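You operate a simulated robot arm through the tools that you are given. There is no shell and no other tool. Be economical: measure what you need, move in short steps, check, and stop when the job is done.

You are at the controls of a simulated robot arm. One attempt, no reset.

JOB
Gauge the shell on the ring press, then crimp the disc of that size into it.
Fine: put the gauge back; one stroke of the lever, bar over the shell; swing the bar clear again. Where these are worked on the way, their far stop is far enough and under half their travel is too little: press bar.

Only the result counts: the job must be done as asked and must still hold three seconds after the hand-in. Knocking over, shifting, dropping, spilling or breaking anything else fails it.

ROBOT AND FRAMES
A 7-joint arm with a two-finger parallel gripper, fixed in place. Base frame: the origin is at the foot of the arm, x ahead of it, y to its left, z up; the work surface is at about z = 1.2. Lengths are in cm, angles in rad, forces in N, time in s.
With the tool pointing down near the work surface it reaches from about 22 to 58 cm from the base axis. Its first joint turns from -1.152 to 1.152 rad. Payload 2.5 kg.
The TCP is the grasp point between the finger pads, 2.3 cm short of the fingertips. In the tool frame z runs along the fingers and y along their closing line. The gripper opens to 9.4 cm. The fingers are 3.8 cm wide and 1 cm thick; the gripper's body (5.4 by 9.6 cm) begins 3.9 cm behind the TCP.
Orientation is that of the tool frame in the base frame, as a unit quaternion [x, y, z, w]. With the fingers straight down and closing along the base's y, the tool's x points along the base's -x, its y along +y and its z along -z.

CONTROLS
- The arm moves only by the tool play_rows. Its arguments are lists of equal length, an entry for each row: "dp": the shift along the base's x, y, z in m, a list of three; "rot": the turn, a rotation vector about the base's x, y, z in rad, a list of three; "hand": the closure in counts, from 0 (fully open) to 255 (shut). In form: {"dp": [[dx, dy, dz], ...], "rot": [[wx, wy, wz], ...], "hand": [hand, ...]}. A call has 1 to 8 rows; each row shifts and turns the commanded pose from where the row before left it. Rows are played at 5 a second. More than 5 cm and 0.15 rad between two rows, or a gripper value outside its range, and nothing of the call is played. A pose out of reach is approached as far as the arm can. The call stops where the force on the tool passes 40 N (or 10 N more than at its start, if that is more) or the arm is blocked; 0.2 s more then pass. Each finger travels about 10.8 cm/s and halts on what it meets, pressing with about 27 N; the grip force reading is that of the motor and also rises with nothing between the fingers. The clock runs only during rows and for 0.2 s after the last one: add rows that do not move to give the fingers time. The reply holds the time, the measured pose of the TCP, the force on the tool along the base axes, the opening and the grip force, in the units named above and with some noise, with the torque about the TCP (base axes, N m) and any sound that the robot's microphone picked up, and new pictures: "views" is both (left out), scene, wrist or none.
- Cameras (640 x 400 px; columns grow to the right, rows downward): "scene" is fixed at [10.39, -39.39, 56.35]; the picture's right is [0.93, -0.36, 0.00], its down [-0.14, -0.36, -0.92] and it looks along [0.33, 0.86, -0.38] (base axes); focal length 221 px, centre (320, 200). "wrist" rides on the gripper at [8.6, 1.6, -7.4] in the tool frame; the picture's right is [-0.18, 0.98, 0.00], its down [-0.58, -0.11, -0.81] and it looks along [-0.79, -0.15, 0.59] (tool axes); focal length 243 px, centre (320, 200). There is no depth. A picture from a camera that has moved, and an enlarged one, comes with that camera's place and axes in the base frame and with its lens.
- enlarge(camera, box): a new picture of the part [left, top, right, bottom] of that camera's present view, enlarged. No time passes.
- job_done(): hands the job in; it is judged then, once.

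Go step by step. Nothing tells you positions but the pictures and the camera data: compare them with the known pose of the tool, close in by small moves and look again before you grip or let go. The budget is 120 turns and 200 pictures, counting those below and the enlarged ones. Unless the task says otherwise, let go and move clear before handing in, and close with one line.

The tools are called after "Emit:" by a JSON object that holds its "api" and its "payload". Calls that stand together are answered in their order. play_rows: Moves the arm, as the interface text tells. Its arguments: {"type":"object","properties":{"dp":{"type":"array"},"rot":{"type":"array"},"hand":{"type":"array"},"views":{"type":"string","enum":["both","scene","wrist","none"]}},"required":["dp","rot","hand"]} The other tools are called the same way: enlarge (camera, box) takes an enlarged picture of a part of a camera's view; job_done () hands the job in.

At the start:

```text
time_s: 0.0
tool_pos: [27.62, 3.44, 56.19]
tool_rot: [0.0, 1.0, 0.0, 0.0]
force: [-0.7, -0.2, 0.2]
ft_torque: [-0.02, 0.0, -0.02]
grip_width: 9.42
grip_force: 0.1
```

scene: 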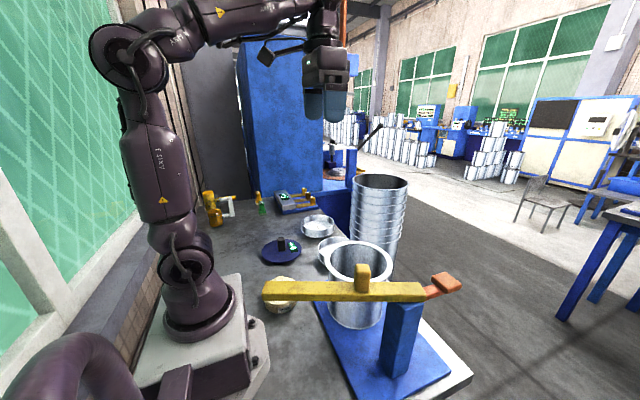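
wrist: 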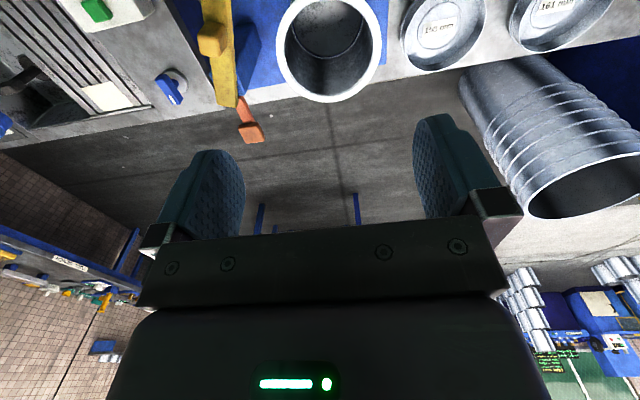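

I see a ring press with a yellow bar and an orange lever end, a shell under it, discs laid around, and a gauge somewhere on the bench. I'll enlarge both views to identify the parts.

Emit:
{"api": "enlarge", "payload": {"camera": "scene", "box": [180, 170, 340, 270]}}

Emit:
{"api": "enlarge", "payload": {"camera": "scene", "box": [240, 230, 480, 400]}}

Emit:
{"api": "enlarge", "payload": {"camera": "wrist", "box": [140, 0, 640, 150]}}

```text
4.00 times, centred on (260, 220) of scene
camera zoom: at [10.39, -39.39, 56.35], right [0.93, -0.36, 0.0], down [-0.14, -0.36, -0.92], along [0.33, 0.86, -0.38], focal length 883 px, centre (560, 120)
```

zoom: 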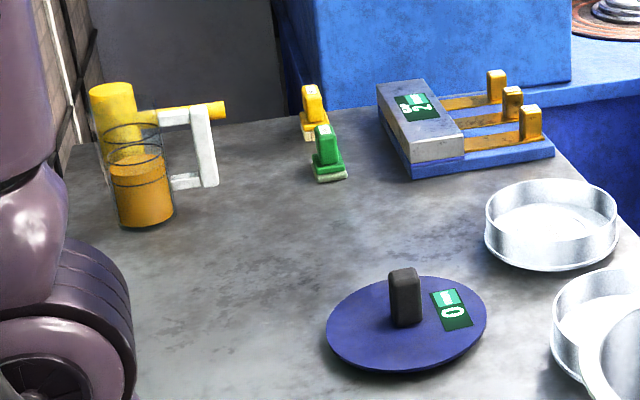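

```text
2.35 times, centred on (360, 315) of scene
camera zoom: at [10.39, -39.39, 56.35], right [0.93, -0.36, 0.0], down [-0.14, -0.36, -0.92], along [0.33, 0.86, -0.38], focal length 520 px, centre (226, -71)
```

zoom: 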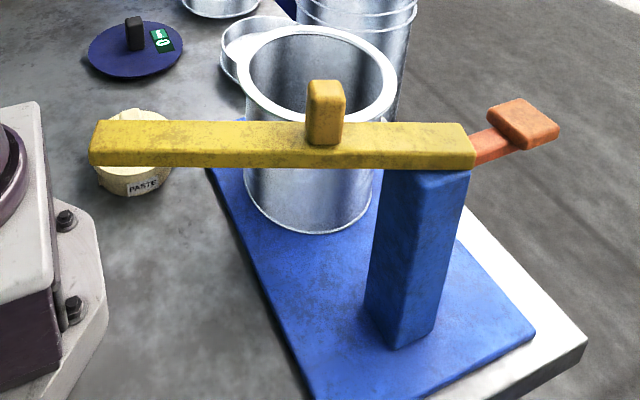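

```text
1.28 times, centred on (390, 75) of wrist
camera zoom: at [18.81, 5.11, 63.59], right [0.18, 0.98, 0.0], down [0.58, -0.11, 0.81], along [0.79, -0.15, -0.59], focal length 311 px, centre (230, 360)
```

zoom: 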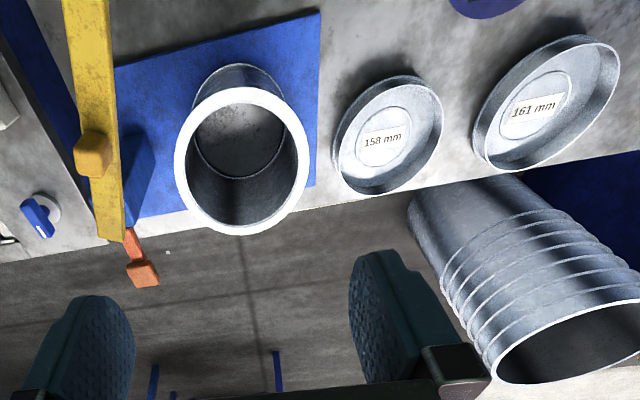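

The discs are marked 158 mm and 161 mm, and the blue handled disc near (23, 38) may be the gauge. I'll swing the arm left to look at that side of the bench.

Emit:
{"api": "play_rows", "payload": {"dp": [[-0.0083, 0.0409, 0], [-0.0143, 0.0392, 0], [-0.0199, 0.0366, 0], [-0.0252, 0.0332, -0.02], [-0.03, 0.0292, -0.02], [-0.0339, 0.0243, -0.02], [0, 0, -0.03], [0, 0, -0.03]], "rot": [[0, 0, 0.15], [0, 0, 0.15], [0, 0, 0.15], [0, 0, 0.15], [0, 0, 0.15], [0, 0, 0.15], [0, 0, 0], [0, 0, 0]], "hand": [0, 0, 0, 0, 0, 0, 0, 0]}}

```text
time_s: 1.8
tool_pos: [14.31, 23.9, 44.18]
tool_rot: [-0.435, 0.9, 0.0, 0.0]
force: [0.5, 0.1, 0.8]
ft_torque: [0.0, -0.04, 0.02]
grip_width: 9.4
grip_force: 0.1
camera wrist: at [7.59, 18.14, 51.62], right [-0.66, 0.75, 0.0], down [0.45, 0.39, 0.81], along [0.61, 0.53, -0.59], focal length 243 px, centre (320, 200)
```

scene: 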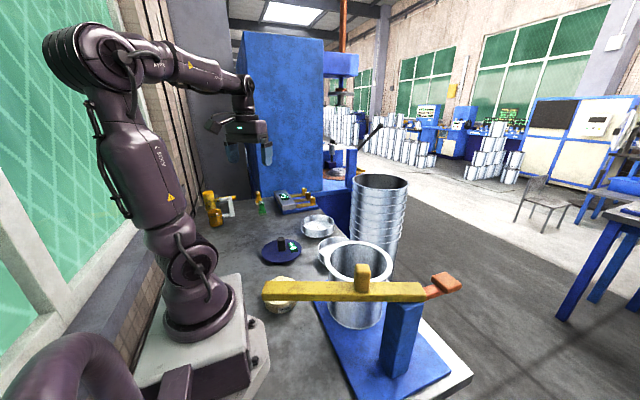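
wrist: 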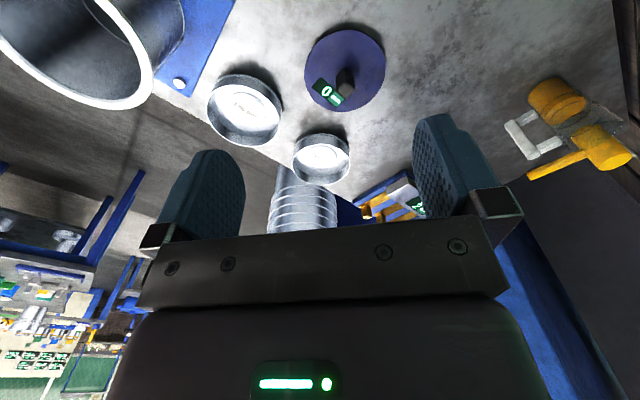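

Emit:
{"api": "enlarge", "payload": {"camera": "wrist", "box": [290, 20, 400, 120]}}

Emit:
{"api": "enlarge", "payload": {"camera": "wrist", "box": [330, 160, 450, 235]}}

Emit:
{"api": "enlarge", "payload": {"camera": "scene", "box": [250, 180, 330, 220]}}

Emit:
{"api": "enlarge", "payload": {"camera": "scene", "box": [250, 230, 310, 270]}}

```text
4.00 times, centred on (345, 70) of wrist
camera zoom: at [7.59, 18.14, 51.62], right [-0.66, 0.75, 0.0], down [0.45, 0.39, 0.81], along [0.61, 0.53, -0.59], focal length 970 px, centre (220, 720)
```

zoom: 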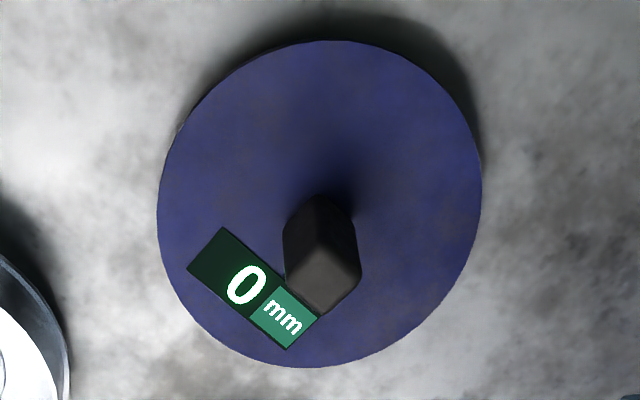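

```text
5.33 times, centred on (390, 198) of wrist
camera zoom: at [7.59, 18.14, 51.62], right [-0.66, 0.75, 0.0], down [0.45, 0.39, 0.81], along [0.61, 0.53, -0.59], focal length 1294 px, centre (-53, 213)
```

zoom: 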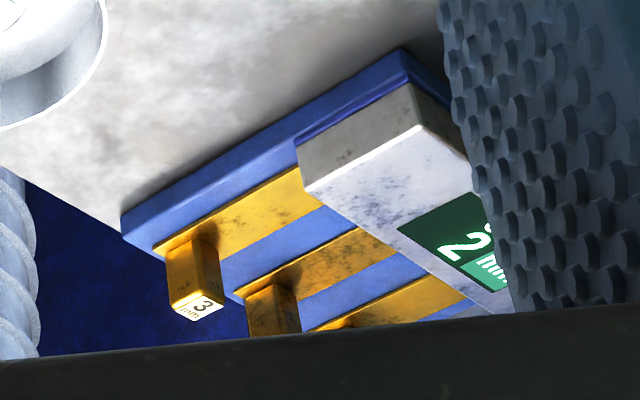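

```text
8.00 times, centred on (290, 200) of scene
camera zoom: at [10.39, -39.39, 56.35], right [0.93, -0.36, 0.0], down [-0.14, -0.36, -0.92], along [0.33, 0.86, -0.38], focal length 1767 px, centre (560, 200)
```

zoom: 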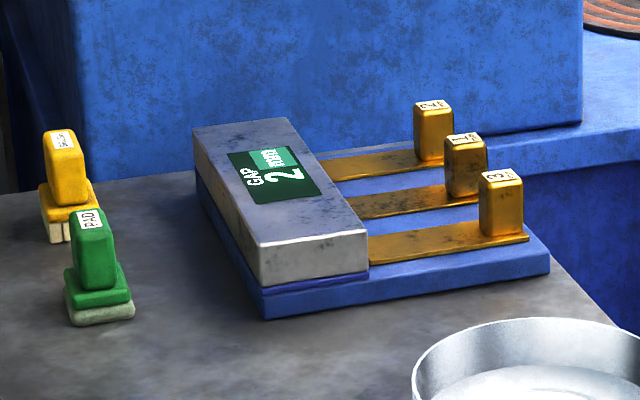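

```text
10.00 times, centred on (280, 250) of scene
camera zoom: at [10.39, -39.39, 56.35], right [0.93, -0.36, 0.0], down [-0.14, -0.36, -0.92], along [0.33, 0.86, -0.38], focal length 2208 px, centre (720, -300)
```

zoom: 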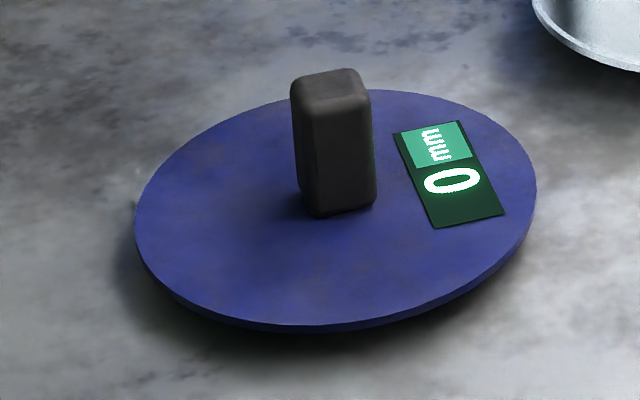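

The blue disc is a digital gauge reading 0 mm, at about (22.3, 37.5). Its upright handle is roughly 2.4 cm square and axis-aligned. I'll move above it with the fingers closing along y.

Emit:
{"api": "play_rows", "payload": {"dp": [[0.01, 0.017, -0.025], [0.01, 0.017, -0.025], [0.01, 0.017, -0.025], [0.01, 0.017, -0.025], [0.01, 0.017, -0.025], [0.01, 0.017, -0.025], [0.01, 0.017, -0.025], [0.01, 0.017, -0.025]], "rot": [[0, 0, -0.1125], [0, 0, -0.1125], [0, 0, -0.1125], [0, 0, -0.1125], [0, 0, -0.1125], [0, 0, -0.1125], [0, 0, -0.1125], [0, 0, -0.1125]], "hand": [0, 0, 0, 0, 0, 0, 0, 0]}}

```text
time_s: 3.6
tool_pos: [22.38, 37.45, 24.14]
tool_rot: [0.002, 1.0, 0.0, -0.001]
force: [-0.3, -1.0, -0.9]
ft_torque: [0.03, 0.0, 0.0]
grip_width: 9.38
grip_force: 0.1
camera wrist: at [13.61, 39.01, 31.53], right [0.19, 0.98, 0.0], down [0.58, -0.11, 0.81], along [0.79, -0.15, -0.59], focal length 243 px, centre (320, 200)
```

scene: 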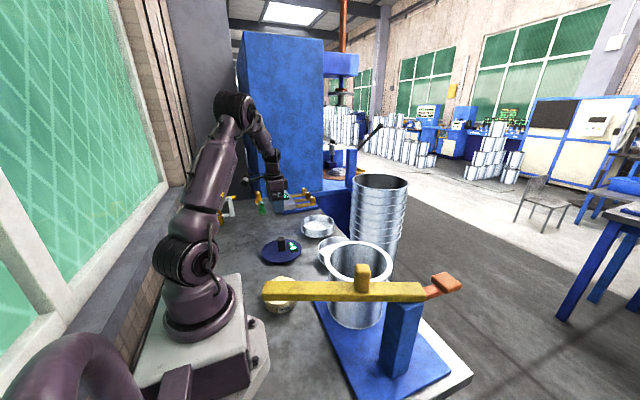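
wrist: 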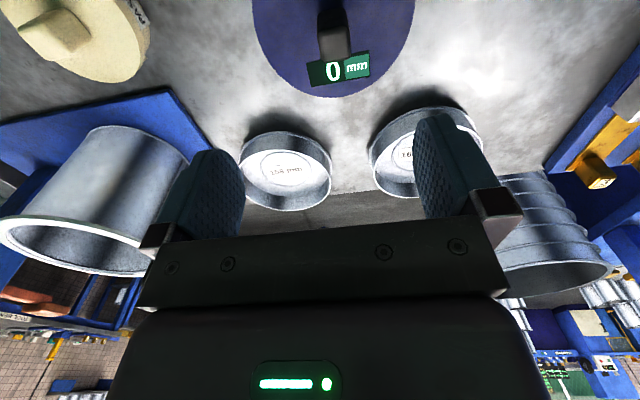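

Emit:
{"api": "enlarge", "payload": {"camera": "wrist", "box": [240, 0, 420, 110]}}

Emit:
{"api": "enlarge", "payload": {"camera": "scene", "box": [240, 170, 340, 270]}}

```text
3.56 times, centred on (330, 55) of wrist
camera zoom: at [13.61, 39.01, 31.53], right [0.19, 0.98, 0.0], down [0.58, -0.11, 0.81], along [0.79, -0.15, -0.59], focal length 863 px, centre (284, 716)
```

zoom: 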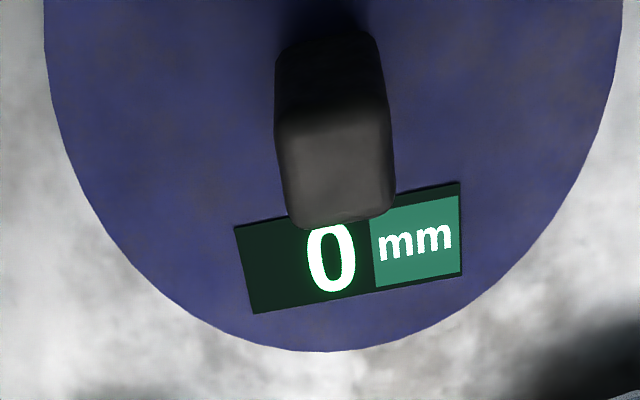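

```text
4.00 times, centred on (290, 220) of scene
camera zoom: at [10.39, -39.39, 56.35], right [0.93, -0.36, 0.0], down [-0.14, -0.36, -0.92], along [0.33, 0.86, -0.38], focal length 883 px, centre (440, 120)
```

zoom: 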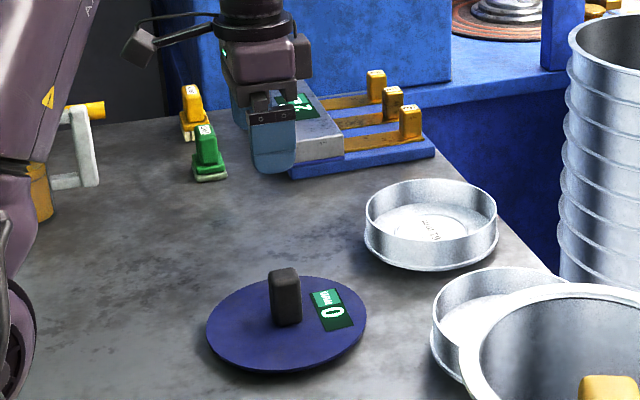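

Emit:
{"api": "play_rows", "payload": {"dp": [[0.004, 0.005, -0.04], [0.004, 0.004, -0.04], [0, 0, -0.03]], "rot": [[0, 0, 0], [0, 0, 0], [0, 0, 0]], "hand": [0, 0, 0]}}

```text
time_s: 4.4
tool_pos: [23.09, 38.21, 13.17]
tool_rot: [0.0, 1.0, 0.0, 0.0]
force: [0.7, 0.0, -0.3]
ft_torque: [0.01, 0.0, 0.0]
grip_width: 9.4
grip_force: 0.0
camera wrist: at [14.3, 39.9, 20.6], right [0.18, 0.98, 0.0], down [0.58, -0.11, 0.81], along [0.79, -0.15, -0.59], focal length 243 px, centre (320, 200)
```

scene: 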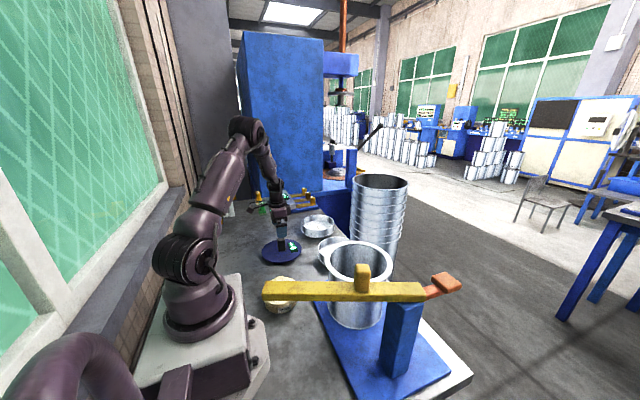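
wrist: 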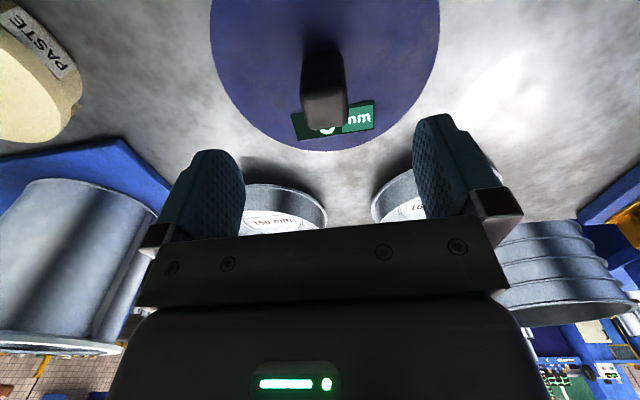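

Emit:
{"api": "play_rows", "payload": {"dp": [[0, 0.002, -0.025], [0, 0, -0.02]], "rot": [[0, 0, 0], [0, 0, 0]], "hand": [0, 0]}}

Emit:
{"api": "enlarge", "payload": {"camera": "scene", "box": [240, 190, 340, 270]}}

```text
time_s: 5.0
tool_pos: [23.07, 38.57, 8.67]
tool_rot: [-0.001, 1.0, 0.001, 0.0]
force: [0.1, 0.3, -0.7]
ft_torque: [0.01, 0.02, -0.01]
grip_width: 9.42
grip_force: 0.0
camera wrist: at [14.36, 40.17, 16.08], right [0.18, 0.98, 0.0], down [0.58, -0.11, 0.81], along [0.79, -0.15, -0.59], focal length 243 px, centre (320, 200)
```

scene: 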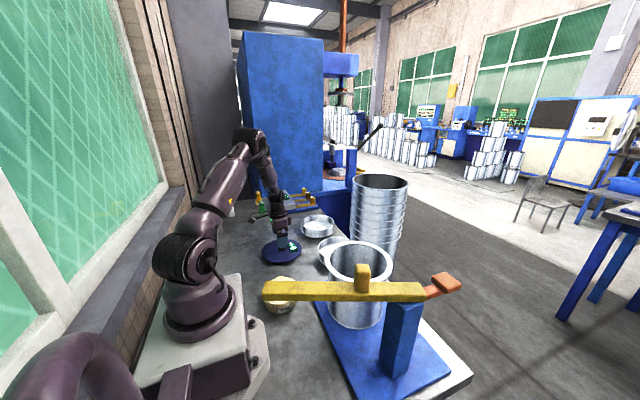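
wrist: 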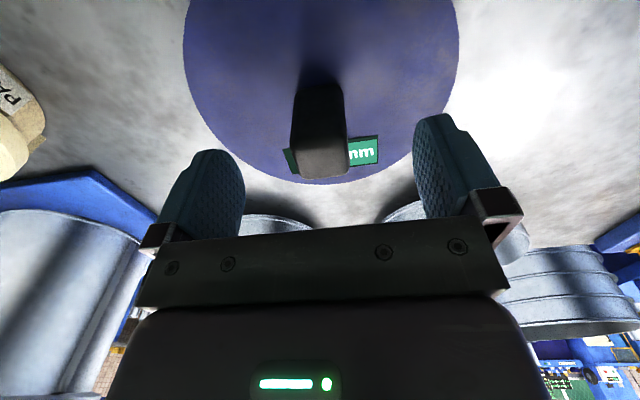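

```text
5.00 times, centred on (290, 230) of scene
camera zoom: at [10.39, -39.39, 56.35], right [0.93, -0.36, 0.0], down [-0.14, -0.36, -0.92], along [0.33, 0.86, -0.38], focal length 1104 px, centre (470, 50)
```

zoom: 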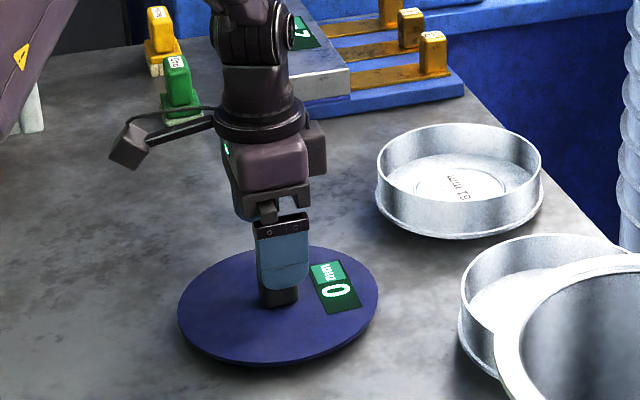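

Emit:
{"api": "play_rows", "payload": {"dp": [[-0.002, 0, -0.015], [0, 0, -0.015]], "rot": [[0, 0, 0], [0, 0, 0]], "hand": [0, 0]}}

Emit:
{"api": "enlarge", "payload": {"camera": "scene", "box": [250, 200, 310, 270]}}

```text
time_s: 5.6
tool_pos: [23.01, 38.58, 5.76]
tool_rot: [0.0, 1.0, 0.001, 0.0]
force: [-0.2, 0.9, 0.1]
ft_torque: [0.0, 0.04, 0.04]
grip_width: 9.4
grip_force: 0.0
camera wrist: at [14.19, 40.21, 13.13], right [0.18, 0.98, 0.0], down [0.58, -0.11, 0.81], along [0.79, -0.15, -0.59], focal length 243 px, centre (320, 200)
```

scene: 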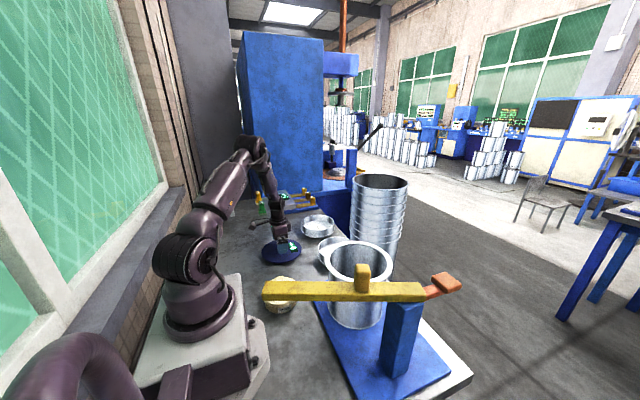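
wrist: 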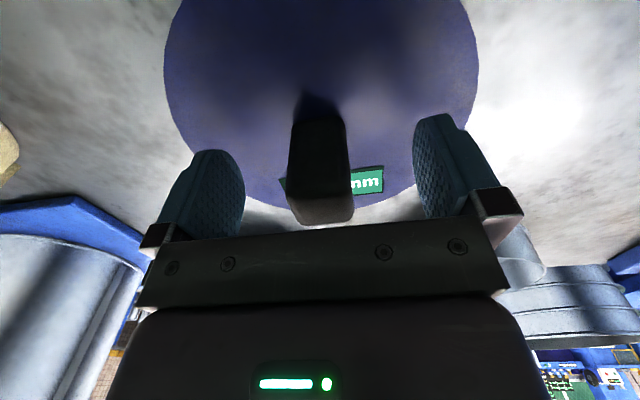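

```text
5.71 times, centred on (280, 235) of scene
camera zoom: at [10.39, -39.39, 56.35], right [0.93, -0.36, 0.0], down [-0.14, -0.36, -0.92], along [0.33, 0.86, -0.38], focal length 1262 px, centre (549, 0)
```

zoom: 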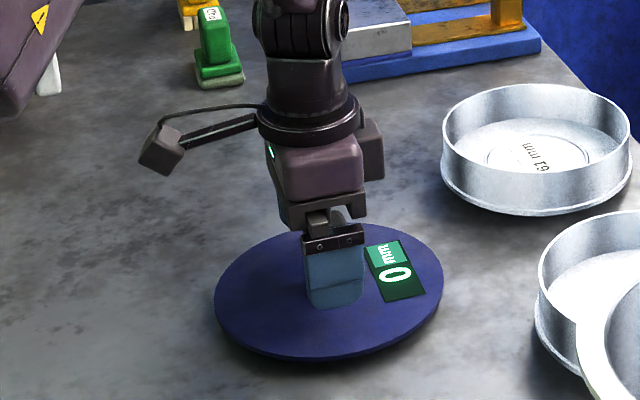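

The fingers straddle the handle and are centred on it. I'll close now and lift slightly.

Emit:
{"api": "play_rows", "payload": {"dp": [[0, 0, 0], [0, 0, 0], [0, 0, 0], [0, 0, 0], [0, 0, 0.01], [0, 0, 0.02]], "rot": [[0, 0, 0], [0, 0, 0], [0, 0, 0], [0, 0, 0], [0, 0, 0], [0, 0, 0]], "hand": [255, 255, 255, 255, 255, 255]}}

Emit:
{"api": "enlarge", "payload": {"camera": "scene", "box": [240, 190, 340, 270]}}

```text
time_s: 7.0
tool_pos: [23.04, 38.51, 8.76]
tool_rot: [0.001, 1.0, -0.001, -0.001]
force: [0.2, -0.3, -2.6]
ft_torque: [0.01, 0.03, -0.02]
grip_width: 2.99
grip_force: 27.2
camera wrist: at [14.2, 40.16, 16.1], right [0.19, 0.98, 0.0], down [0.58, -0.11, 0.81], along [0.79, -0.15, -0.59], focal length 243 px, centre (320, 200)
```

scene: 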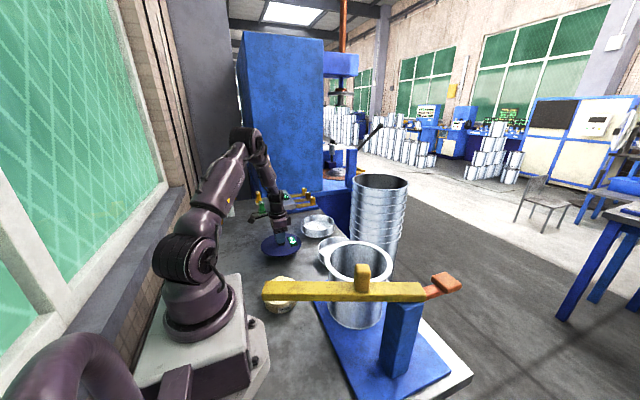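
wrist: 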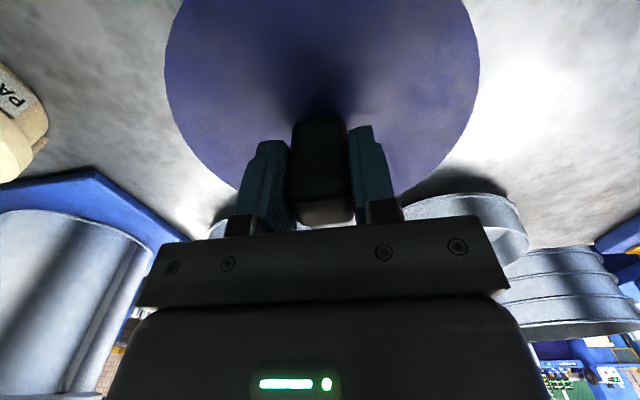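

```text
5.00 times, centred on (290, 230) of scene
camera zoom: at [10.39, -39.39, 56.35], right [0.93, -0.36, 0.0], down [-0.14, -0.36, -0.92], along [0.33, 0.86, -0.38], focal length 1104 px, centre (470, 50)
```

zoom: 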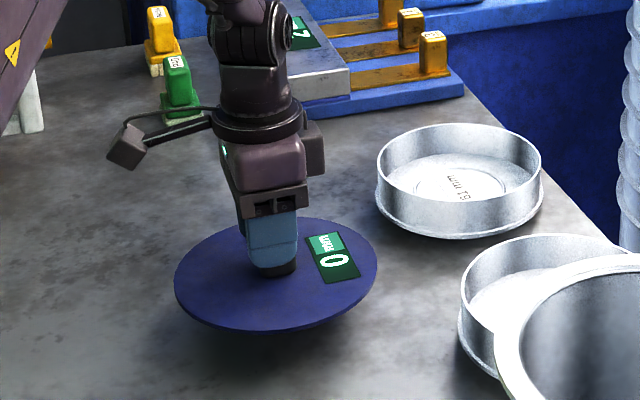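

Gauge is held. The shell rim looks to be at about (36.3, 3.1, 17.7). I'll rise and carry the gauge above it.

Emit:
{"api": "play_rows", "payload": {"dp": [[0, 0, 0.04], [0, 0, 0.04], [0, 0, 0.04], [0, 0, 0.045], [0, 0, 0.045]], "rot": [[0, 0, 0], [0, 0, 0], [0, 0, 0], [0, 0, 0], [0, 0, 0]], "hand": [255, 255, 255, 255, 255], "views": "none"}}

Emit:
{"api": "play_rows", "payload": {"dp": [[0.0166, -0.0443, 0], [0.0166, -0.0443, 0], [0.0166, -0.0443, 0], [0.0166, -0.0443, 0], [0.0166, -0.0443, 0], [0.0166, -0.0443, 0], [0.0166, -0.0443, 0], [0.0166, -0.0443, 0]], "rot": [[0, 0, 0], [0, 0, 0], [0, 0, 0], [0, 0, 0], [0, 0, 0], [0, 0, 0], [0, 0, 0], [0, 0, 0]], "hand": [255, 255, 255, 255, 255, 255, 255, 255]}}

Emit:
{"api": "enlarge", "payload": {"camera": "scene", "box": [290, 170, 450, 330]}}

```text
time_s: 8.2
tool_pos: [23.07, 38.47, 29.74]
tool_rot: [0.0, 1.0, -0.001, 0.0]
force: [0.2, -0.4, -3.7]
ft_torque: [0.01, 0.05, -0.04]
grip_width: 2.98
grip_force: 26.4
```

```text
time_s: 10.0
tool_pos: [36.16, 3.01, 29.64]
tool_rot: [0.001, 1.0, 0.0, 0.0]
force: [-0.2, -0.3, -3.7]
ft_torque: [-0.04, 0.01, -0.02]
grip_width: 3.0
grip_force: 26.6
camera wrist: at [27.55, 4.72, 36.99], right [0.18, 0.98, 0.0], down [0.58, -0.11, 0.81], along [0.79, -0.15, -0.59], focal length 243 px, centre (320, 200)
```

scene: 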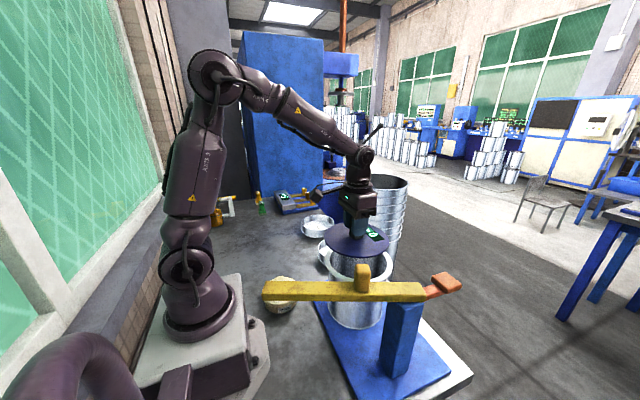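
wrist: 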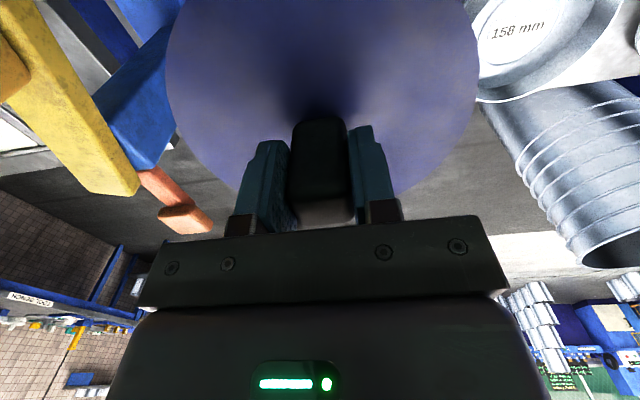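

```text
2.50 times, centred on (370, 250) of scene
camera zoom: at [10.39, -39.39, 56.35], right [0.93, -0.36, 0.0], down [-0.14, -0.36, -0.92], along [0.33, 0.86, -0.38], focal length 552 px, centre (195, 75)
```

zoom: 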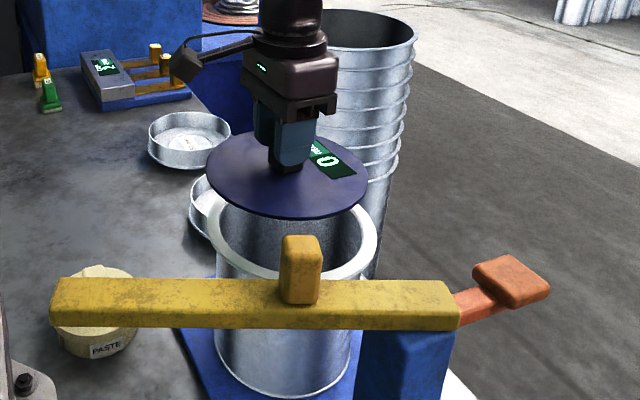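

The disc is slightly narrower than the shell's flange, so it should rest on it. I'll lower to just above the rim and compare the two circles.

Emit:
{"api": "play_rows", "payload": {"dp": [[0, 0, -0.02], [0, 0, -0.02]], "rot": [[0, 0, 0], [0, 0, 0]], "hand": [255, 255]}}

Emit:
{"api": "enlarge", "payload": {"camera": "scene", "box": [310, 210, 410, 310]}}

```text
time_s: 10.6
tool_pos: [36.43, 3.0, 25.52]
tool_rot: [0.0, 1.0, 0.0, 0.0]
force: [-0.1, 0.4, -2.5]
ft_torque: [0.04, 0.02, 0.0]
grip_width: 2.98
grip_force: 27.2
camera wrist: at [27.59, 4.75, 33.04], right [0.18, 0.98, 0.0], down [0.58, -0.11, 0.81], along [0.79, -0.15, -0.59], focal length 243 px, centre (320, 200)
```

scene: 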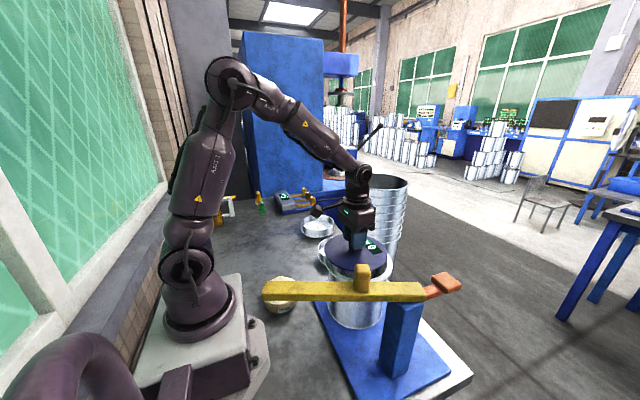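
wrist: 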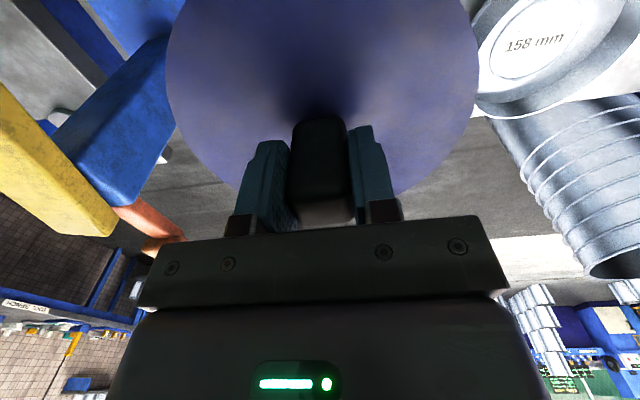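

```text
4.00 times, centred on (360, 260) of scene
camera zoom: at [10.39, -39.39, 56.35], right [0.93, -0.36, 0.0], down [-0.14, -0.36, -0.92], along [0.33, 0.86, -0.38], focal length 883 px, centre (160, -40)
```

zoom: 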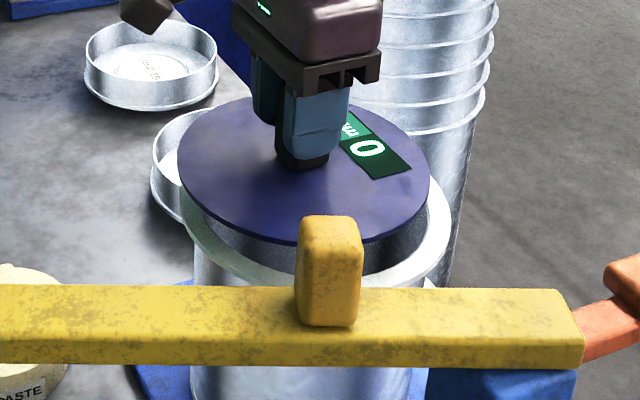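

Emit:
{"api": "play_rows", "payload": {"dp": [[0.008, 0.0, -0.01], [0, 0, -0.008]], "rot": [[0, 0, 0], [0, 0, 0]], "hand": [255, 255]}}

Emit:
{"api": "enlarge", "payload": {"camera": "scene", "box": [310, 210, 410, 310]}}

Emit:
{"api": "enlarge", "payload": {"camera": "wrist", "box": [140, 0, 500, 220]}}

```text
time_s: 11.2
tool_pos: [37.16, 3.2, 23.86]
tool_rot: [0.0, 1.0, 0.001, 0.0]
force: [-0.3, 0.7, -2.8]
ft_torque: [0.0, 0.01, 0.0]
grip_width: 2.99
grip_force: 27.0
camera wrist: at [28.38, 4.79, 31.24], right [0.19, 0.98, 0.0], down [0.58, -0.11, 0.81], along [0.79, -0.15, -0.59], focal length 243 px, centre (320, 200)
```

scene: 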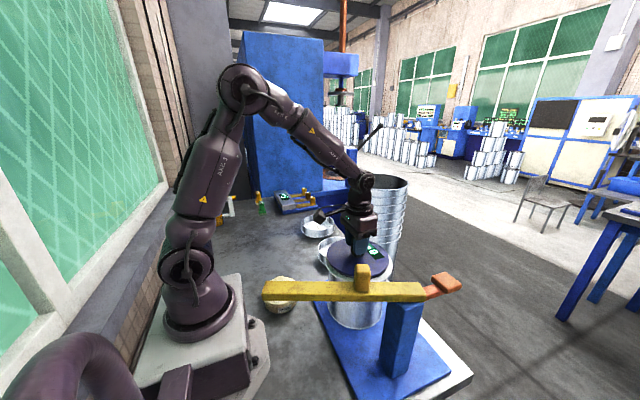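
wrist: 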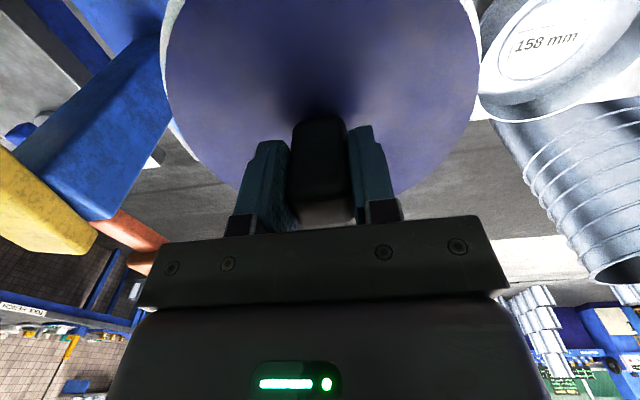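

```text
4.00 times, centred on (360, 260) of scene
camera zoom: at [10.39, -39.39, 56.35], right [0.93, -0.36, 0.0], down [-0.14, -0.36, -0.92], along [0.33, 0.86, -0.38], focal length 883 px, centre (160, -40)
```

zoom: 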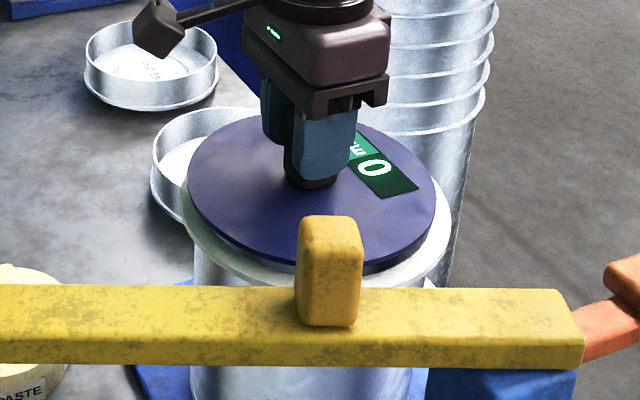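

```text
1.78 times, centred on (320, 110) of wrist
camera zoom: at [28.38, 4.79, 31.24], right [0.19, 0.98, 0.0], down [0.58, -0.11, 0.81], along [0.79, -0.15, -0.59], focal length 431 px, centre (320, 360)
```

zoom: 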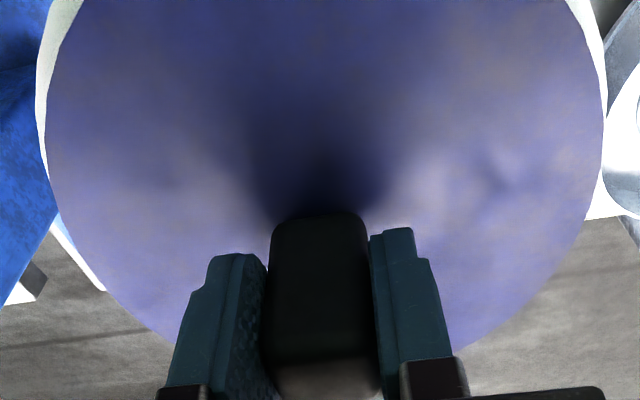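

Emit:
{"api": "play_rows", "payload": {"dp": [[0, -0.002, -0.005], [0, 0, -0.004]], "rot": [[0, 0, 0], [0, 0, 0]], "hand": [255, 255], "views": "none"}}

Emit:
{"api": "enlarge", "payload": {"camera": "scene", "box": [310, 210, 410, 310]}}

Emit:
{"api": "enlarge", "payload": {"camera": "wrist", "box": [140, 0, 500, 220]}}

```text
time_s: 11.8
tool_pos: [37.11, 2.86, 22.99]
tool_rot: [0.001, 1.0, -0.001, 0.001]
force: [1.6, 1.1, -1.9]
ft_torque: [0.02, 0.0, -0.02]
grip_width: 2.99
grip_force: 27.0
```

```text
4.00 times, centred on (360, 260) of scene
camera zoom: at [10.39, -39.39, 56.35], right [0.93, -0.36, 0.0], down [-0.14, -0.36, -0.92], along [0.33, 0.86, -0.38], focal length 883 px, centre (160, -40)
```

zoom: 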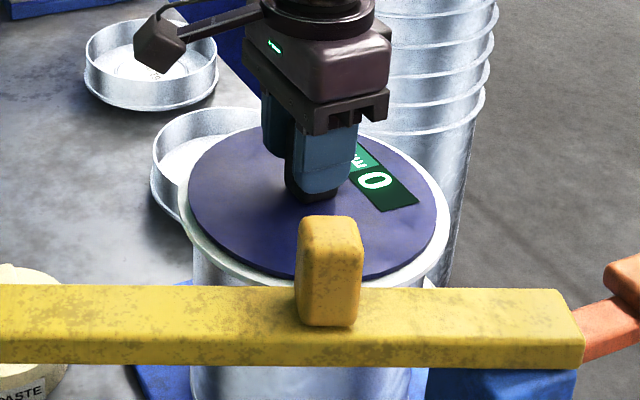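

```text
1.78 times, centred on (320, 110) of wrist
camera zoom: at [28.35, 4.54, 30.37], right [0.19, 0.98, 0.0], down [0.58, -0.11, 0.81], along [0.79, -0.15, -0.59], focal length 431 px, centre (320, 360)
```

zoom: 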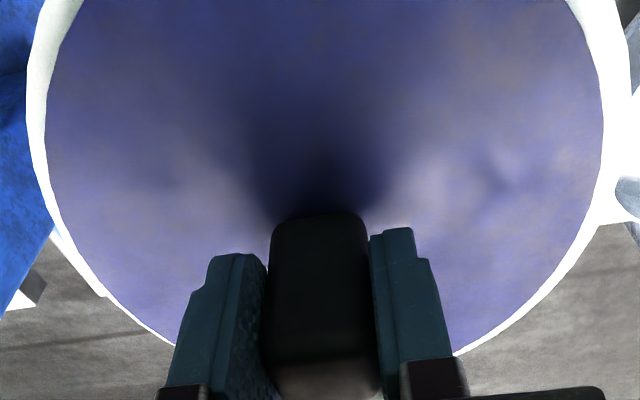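

The disc is now centred over the rim. I'll lower gently until it touches.

Emit:
{"api": "play_rows", "payload": {"dp": [[0, 0, -0.003], [0, 0, -0.003], [0, 0, 0]], "rot": [[0, 0, 0], [0, 0, 0], [0, 0, 0]], "hand": [255, 255, 255], "views": "none"}}

Emit:
{"api": "enlarge", "payload": {"camera": "scene", "box": [310, 210, 410, 310]}}

Emit:
{"api": "enlarge", "payload": {"camera": "wrist", "box": [140, 0, 500, 220]}}

```text
time_s: 12.6
tool_pos: [37.22, 2.9, 22.59]
tool_rot: [0.0, 1.0, 0.001, 0.002]
force: [3.3, 3.1, 23.6]
ft_torque: [-0.72, -0.17, -0.14]
grip_width: 3.0
grip_force: 27.3
```

```text
4.00 times, centred on (360, 260) of scene
camera zoom: at [10.38, -39.39, 56.35], right [0.93, -0.36, 0.0], down [-0.14, -0.36, -0.92], along [0.33, 0.86, -0.38], focal length 883 px, centre (160, -40)
```

zoom: 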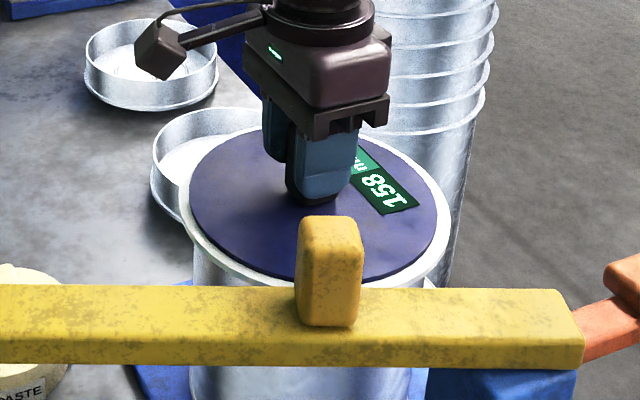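

```text
1.78 times, centred on (320, 110) of wrist
camera zoom: at [28.4, 4.55, 29.91], right [0.18, 0.98, 0.0], down [0.58, -0.11, 0.81], along [0.8, -0.15, -0.59], focal length 431 px, centre (320, 360)
```

zoom: 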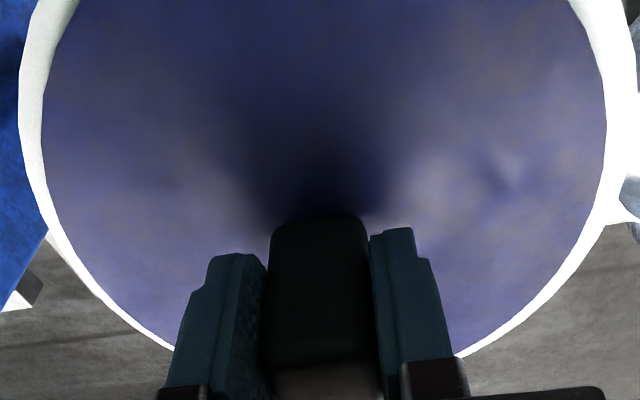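

Emit:
{"api": "enlarge", "payload": {"camera": "scene", "box": [390, 240, 420, 270]}}

Emit:
{"api": "enlarge", "payload": {"camera": "scene", "box": [390, 245, 425, 265]}}

```text
13.33 times, centred on (405, 255) of scene
camera zoom: at [10.38, -39.39, 56.35], right [0.93, -0.36, 0.0], down [-0.14, -0.36, -0.92], along [0.33, 0.86, -0.38], focal length 2944 px, centre (-813, -533)
```

zoom: 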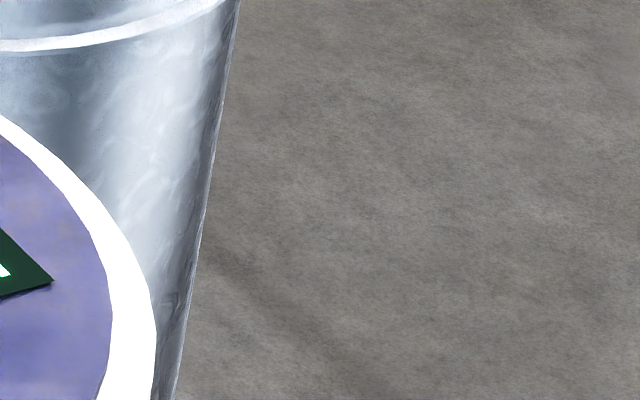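

```text
16.00 times, centred on (408, 255) of scene
camera zoom: at [10.38, -39.39, 56.35], right [0.93, -0.36, 0.0], down [-0.14, -0.36, -0.92], along [0.33, 0.86, -0.38], focal length 3533 px, centre (-1080, -680)
```

zoom: 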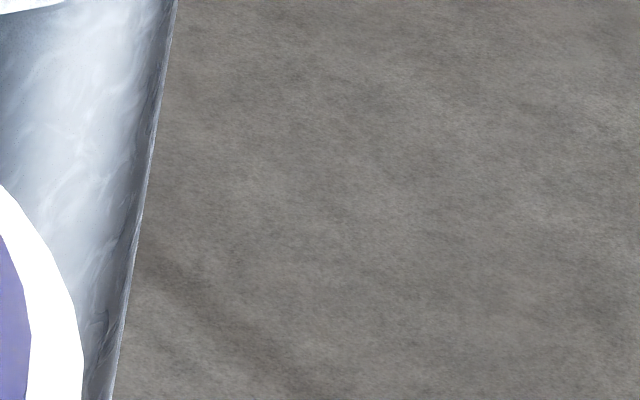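

Emit:
{"api": "enlarge", "payload": {"camera": "scene", "box": [362, 246, 390, 266]}}

```text
16.00 times, centred on (376, 256) of scene
camera zoom: at [10.38, -39.39, 56.35], right [0.93, -0.36, 0.0], down [-0.14, -0.36, -0.92], along [0.33, 0.86, -0.38], focal length 3533 px, centre (-576, -696)
```

zoom: 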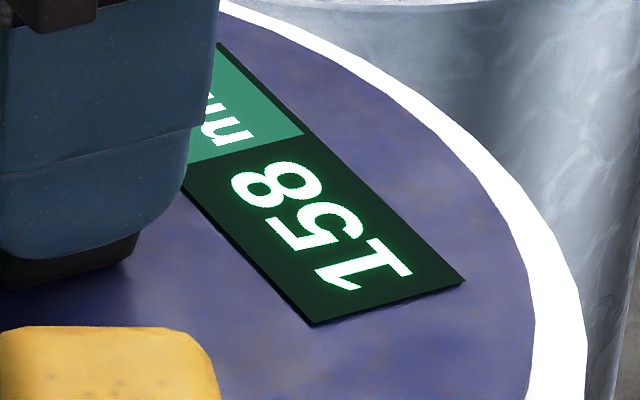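

The gauge reads 158 mm. I'll lift it off and carry it back to where it was.

Emit:
{"api": "play_rows", "payload": {"dp": [[0, 0, 0.01], [0, 0, 0.03], [0, 0, 0.035]], "rot": [[0, 0, 0], [0, 0, 0], [0, 0, 0]], "hand": [255, 255, 255], "views": "none"}}

Emit:
{"api": "play_rows", "payload": {"dp": [[-0.0177, 0.0445, 0], [-0.0177, 0.0445, 0], [-0.0177, 0.0445, 0], [-0.0177, 0.0445, 0], [-0.0177, 0.0445, 0], [-0.0177, 0.0445, 0], [-0.0177, 0.0445, 0], [-0.0177, 0.0445, 0]], "rot": [[0, 0, 0], [0, 0, 0], [0, 0, 0], [0, 0, 0], [0, 0, 0], [0, 0, 0], [0, 0, 0], [0, 0, 0]], "hand": [255, 255, 255, 255, 255, 255, 255, 255], "views": "scene"}}

```text
time_s: 13.4
tool_pos: [37.08, 2.79, 29.84]
tool_rot: [0.001, 1.0, 0.001, -0.001]
force: [0.2, 0.1, -1.3]
ft_torque: [0.0, 0.01, -0.01]
grip_width: 2.99
grip_force: 27.1
```

```text
time_s: 15.2
tool_pos: [23.05, 38.4, 29.71]
tool_rot: [0.002, 1.0, 0.0, -0.001]
force: [0.8, -0.7, -2.4]
ft_torque: [0.0, 0.0, -0.01]
grip_width: 2.99
grip_force: 26.8
```

scene: 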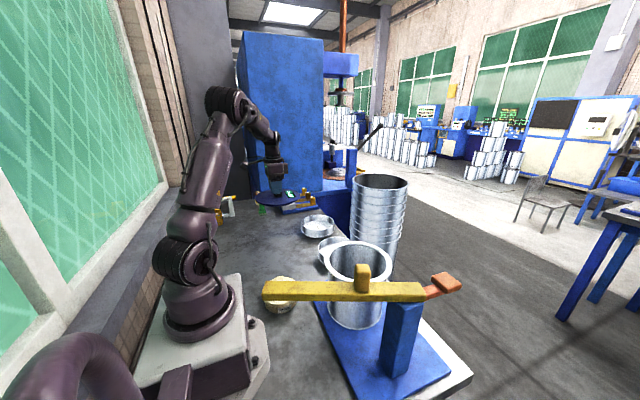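

Emit:
{"api": "play_rows", "payload": {"dp": [[0, 0.001, -0.045], [0, 0, -0.045], [0, 0, -0.045], [0, 0, -0.045], [0, 0, -0.03], [0, 0, -0.02], [0, 0, -0.008]], "rot": [[0, 0, 0], [0, 0, 0], [0, 0, 0], [0, 0, 0], [0, 0, 0], [0, 0, 0], [0, 0, 0]], "hand": [255, 255, 255, 255, 255, 255, 255], "views": "none"}}

Emit:
{"api": "enlarge", "payload": {"camera": "scene", "box": [240, 190, 340, 270]}}

```text
time_s: 16.8
tool_pos: [22.87, 38.41, 6.13]
tool_rot: [0.0, 1.0, 0.0, 0.001]
force: [-0.6, -0.2, -2.6]
ft_torque: [-0.02, 0.01, -0.04]
grip_width: 3.01
grip_force: 26.8
```

```text
5.00 times, centred on (290, 230) of scene
camera zoom: at [10.39, -39.39, 56.35], right [0.93, -0.36, 0.0], down [-0.14, -0.36, -0.92], along [0.33, 0.86, -0.38], focal length 1104 px, centre (470, 50)
```

zoom: 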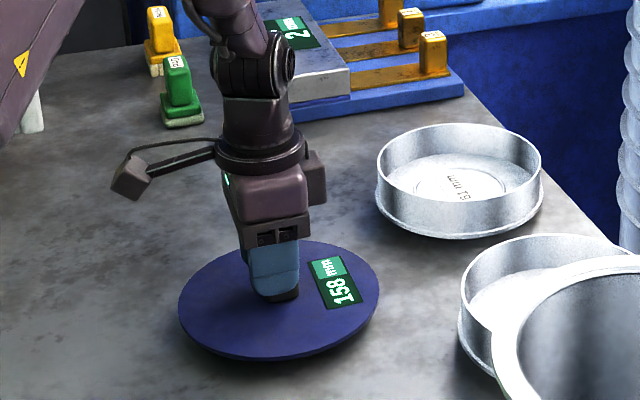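

Emit:
{"api": "play_rows", "payload": {"dp": [[0, 0.001, -0.0025], [0, 0, -0.002], [0, 0, 0]], "rot": [[0, 0, 0], [0, 0, 0], [0, 0, 0]], "hand": [255, 255, 255], "views": "none"}}

```text
time_s: 17.6
tool_pos: [22.96, 38.54, 5.59]
tool_rot: [0.0, 1.0, 0.0, 0.0]
force: [0.9, 0.2, -3.3]
ft_torque: [-0.03, 0.01, -0.01]
grip_width: 3.01
grip_force: 27.2
```

Emit:
{"api": "play_rows", "payload": {"dp": [[0, 0, -0.001], [0, 0, -0.001], [0, 0, -0.001], [0, 0, 0]], "rot": [[0, 0, 0], [0, 0, 0], [0, 0, 0], [0, 0, 0]], "hand": [255, 255, 255, 255], "views": "none"}}

Emit:
{"api": "enlarge", "payload": {"camera": "scene", "box": [240, 190, 340, 270]}}

```text
time_s: 18.6
tool_pos: [22.99, 38.58, 5.58]
tool_rot: [0.001, 1.0, 0.0, 0.0]
force: [-0.7, -6.0, 22.7]
ft_torque: [-0.54, -0.1, -0.15]
grip_width: 3.01
grip_force: 27.0
```

```text
5.00 times, centred on (290, 230) of scene
camera zoom: at [10.39, -39.4, 56.34], right [0.93, -0.36, 0.0], down [-0.14, -0.36, -0.92], along [0.33, 0.86, -0.38], focal length 1104 px, centre (470, 50)
```

zoom: 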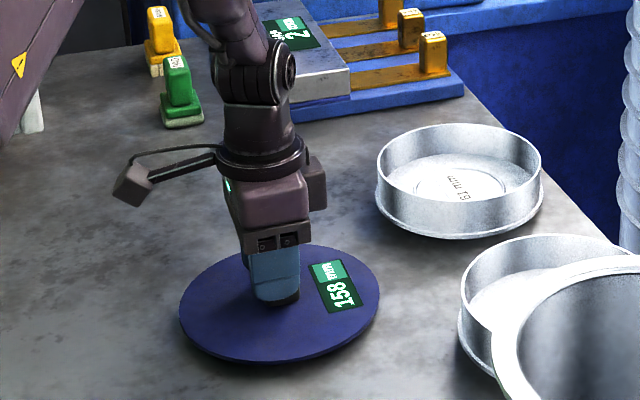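

Contact with the bench, right where the gauge lay before. I'll back off slightly, open and rise clear.

Emit:
{"api": "play_rows", "payload": {"dp": [[0, 0, 0.002], [0, 0, 0], [0, 0, 0], [0, 0, 0], [0, 0, 0.03], [0, 0, 0.045], [0, 0, 0.045], [0, 0, 0.045]], "rot": [[0, 0, 0], [0, 0, 0], [0, 0, 0], [0, 0, 0], [0, 0, 0], [0, 0, 0], [0, 0, 0], [0, 0, 0]], "hand": [255, 0, 0, 0, 0, 0, 0, 0]}}

Emit:
{"api": "enlarge", "payload": {"camera": "scene", "box": [240, 190, 400, 290]}}

Emit:
{"api": "enlarge", "payload": {"camera": "wrist", "box": [220, 0, 420, 220]}}

```text
time_s: 20.4
tool_pos: [23.07, 38.51, 22.15]
tool_rot: [0.001, 1.0, -0.001, 0.0]
force: [-0.2, 0.1, 0.4]
ft_torque: [0.0, 0.03, 0.0]
grip_width: 9.4
grip_force: 0.0
camera wrist: at [14.26, 40.22, 29.52], right [0.19, 0.98, 0.0], down [0.58, -0.11, 0.81], along [0.79, -0.15, -0.59], focal length 243 px, centre (320, 200)
```

scene: 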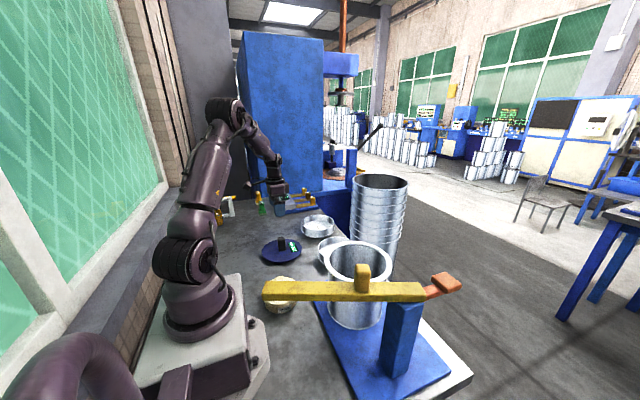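
wrist: 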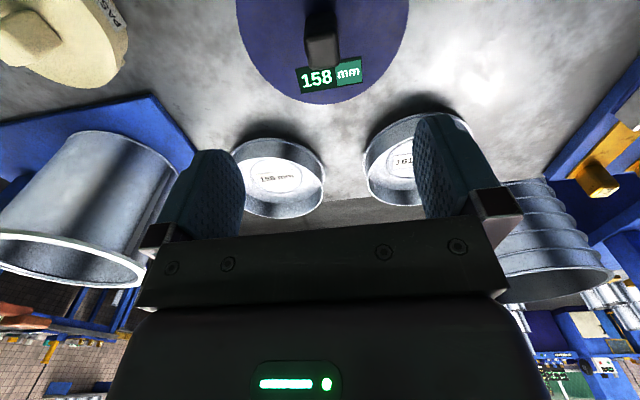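

```text
4.00 times, centred on (320, 240) of scene
camera zoom: at [10.39, -39.39, 56.35], right [0.93, -0.36, 0.0], down [-0.14, -0.36, -0.92], along [0.33, 0.86, -0.38], focal length 883 px, centre (320, 40)
```

zoom: 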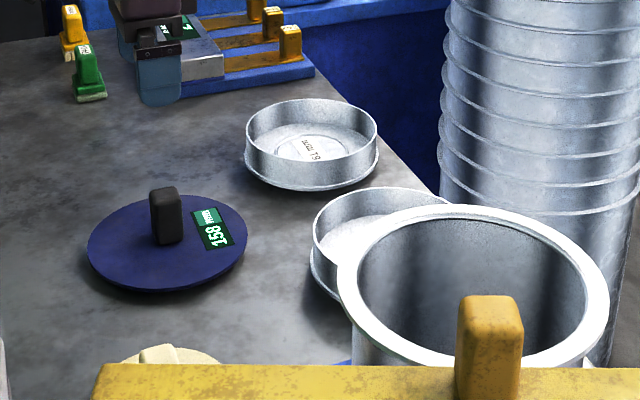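

```text
1.82 times, centred on (320, 110) of wrist
camera zoom: at [14.26, 40.22, 29.52], right [0.19, 0.98, 0.0], down [0.58, -0.11, 0.81], along [0.79, -0.15, -0.59], focal length 441 px, centre (320, 364)
```

zoom: 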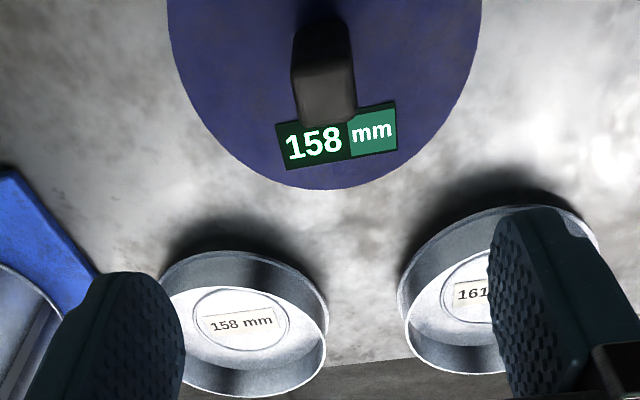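

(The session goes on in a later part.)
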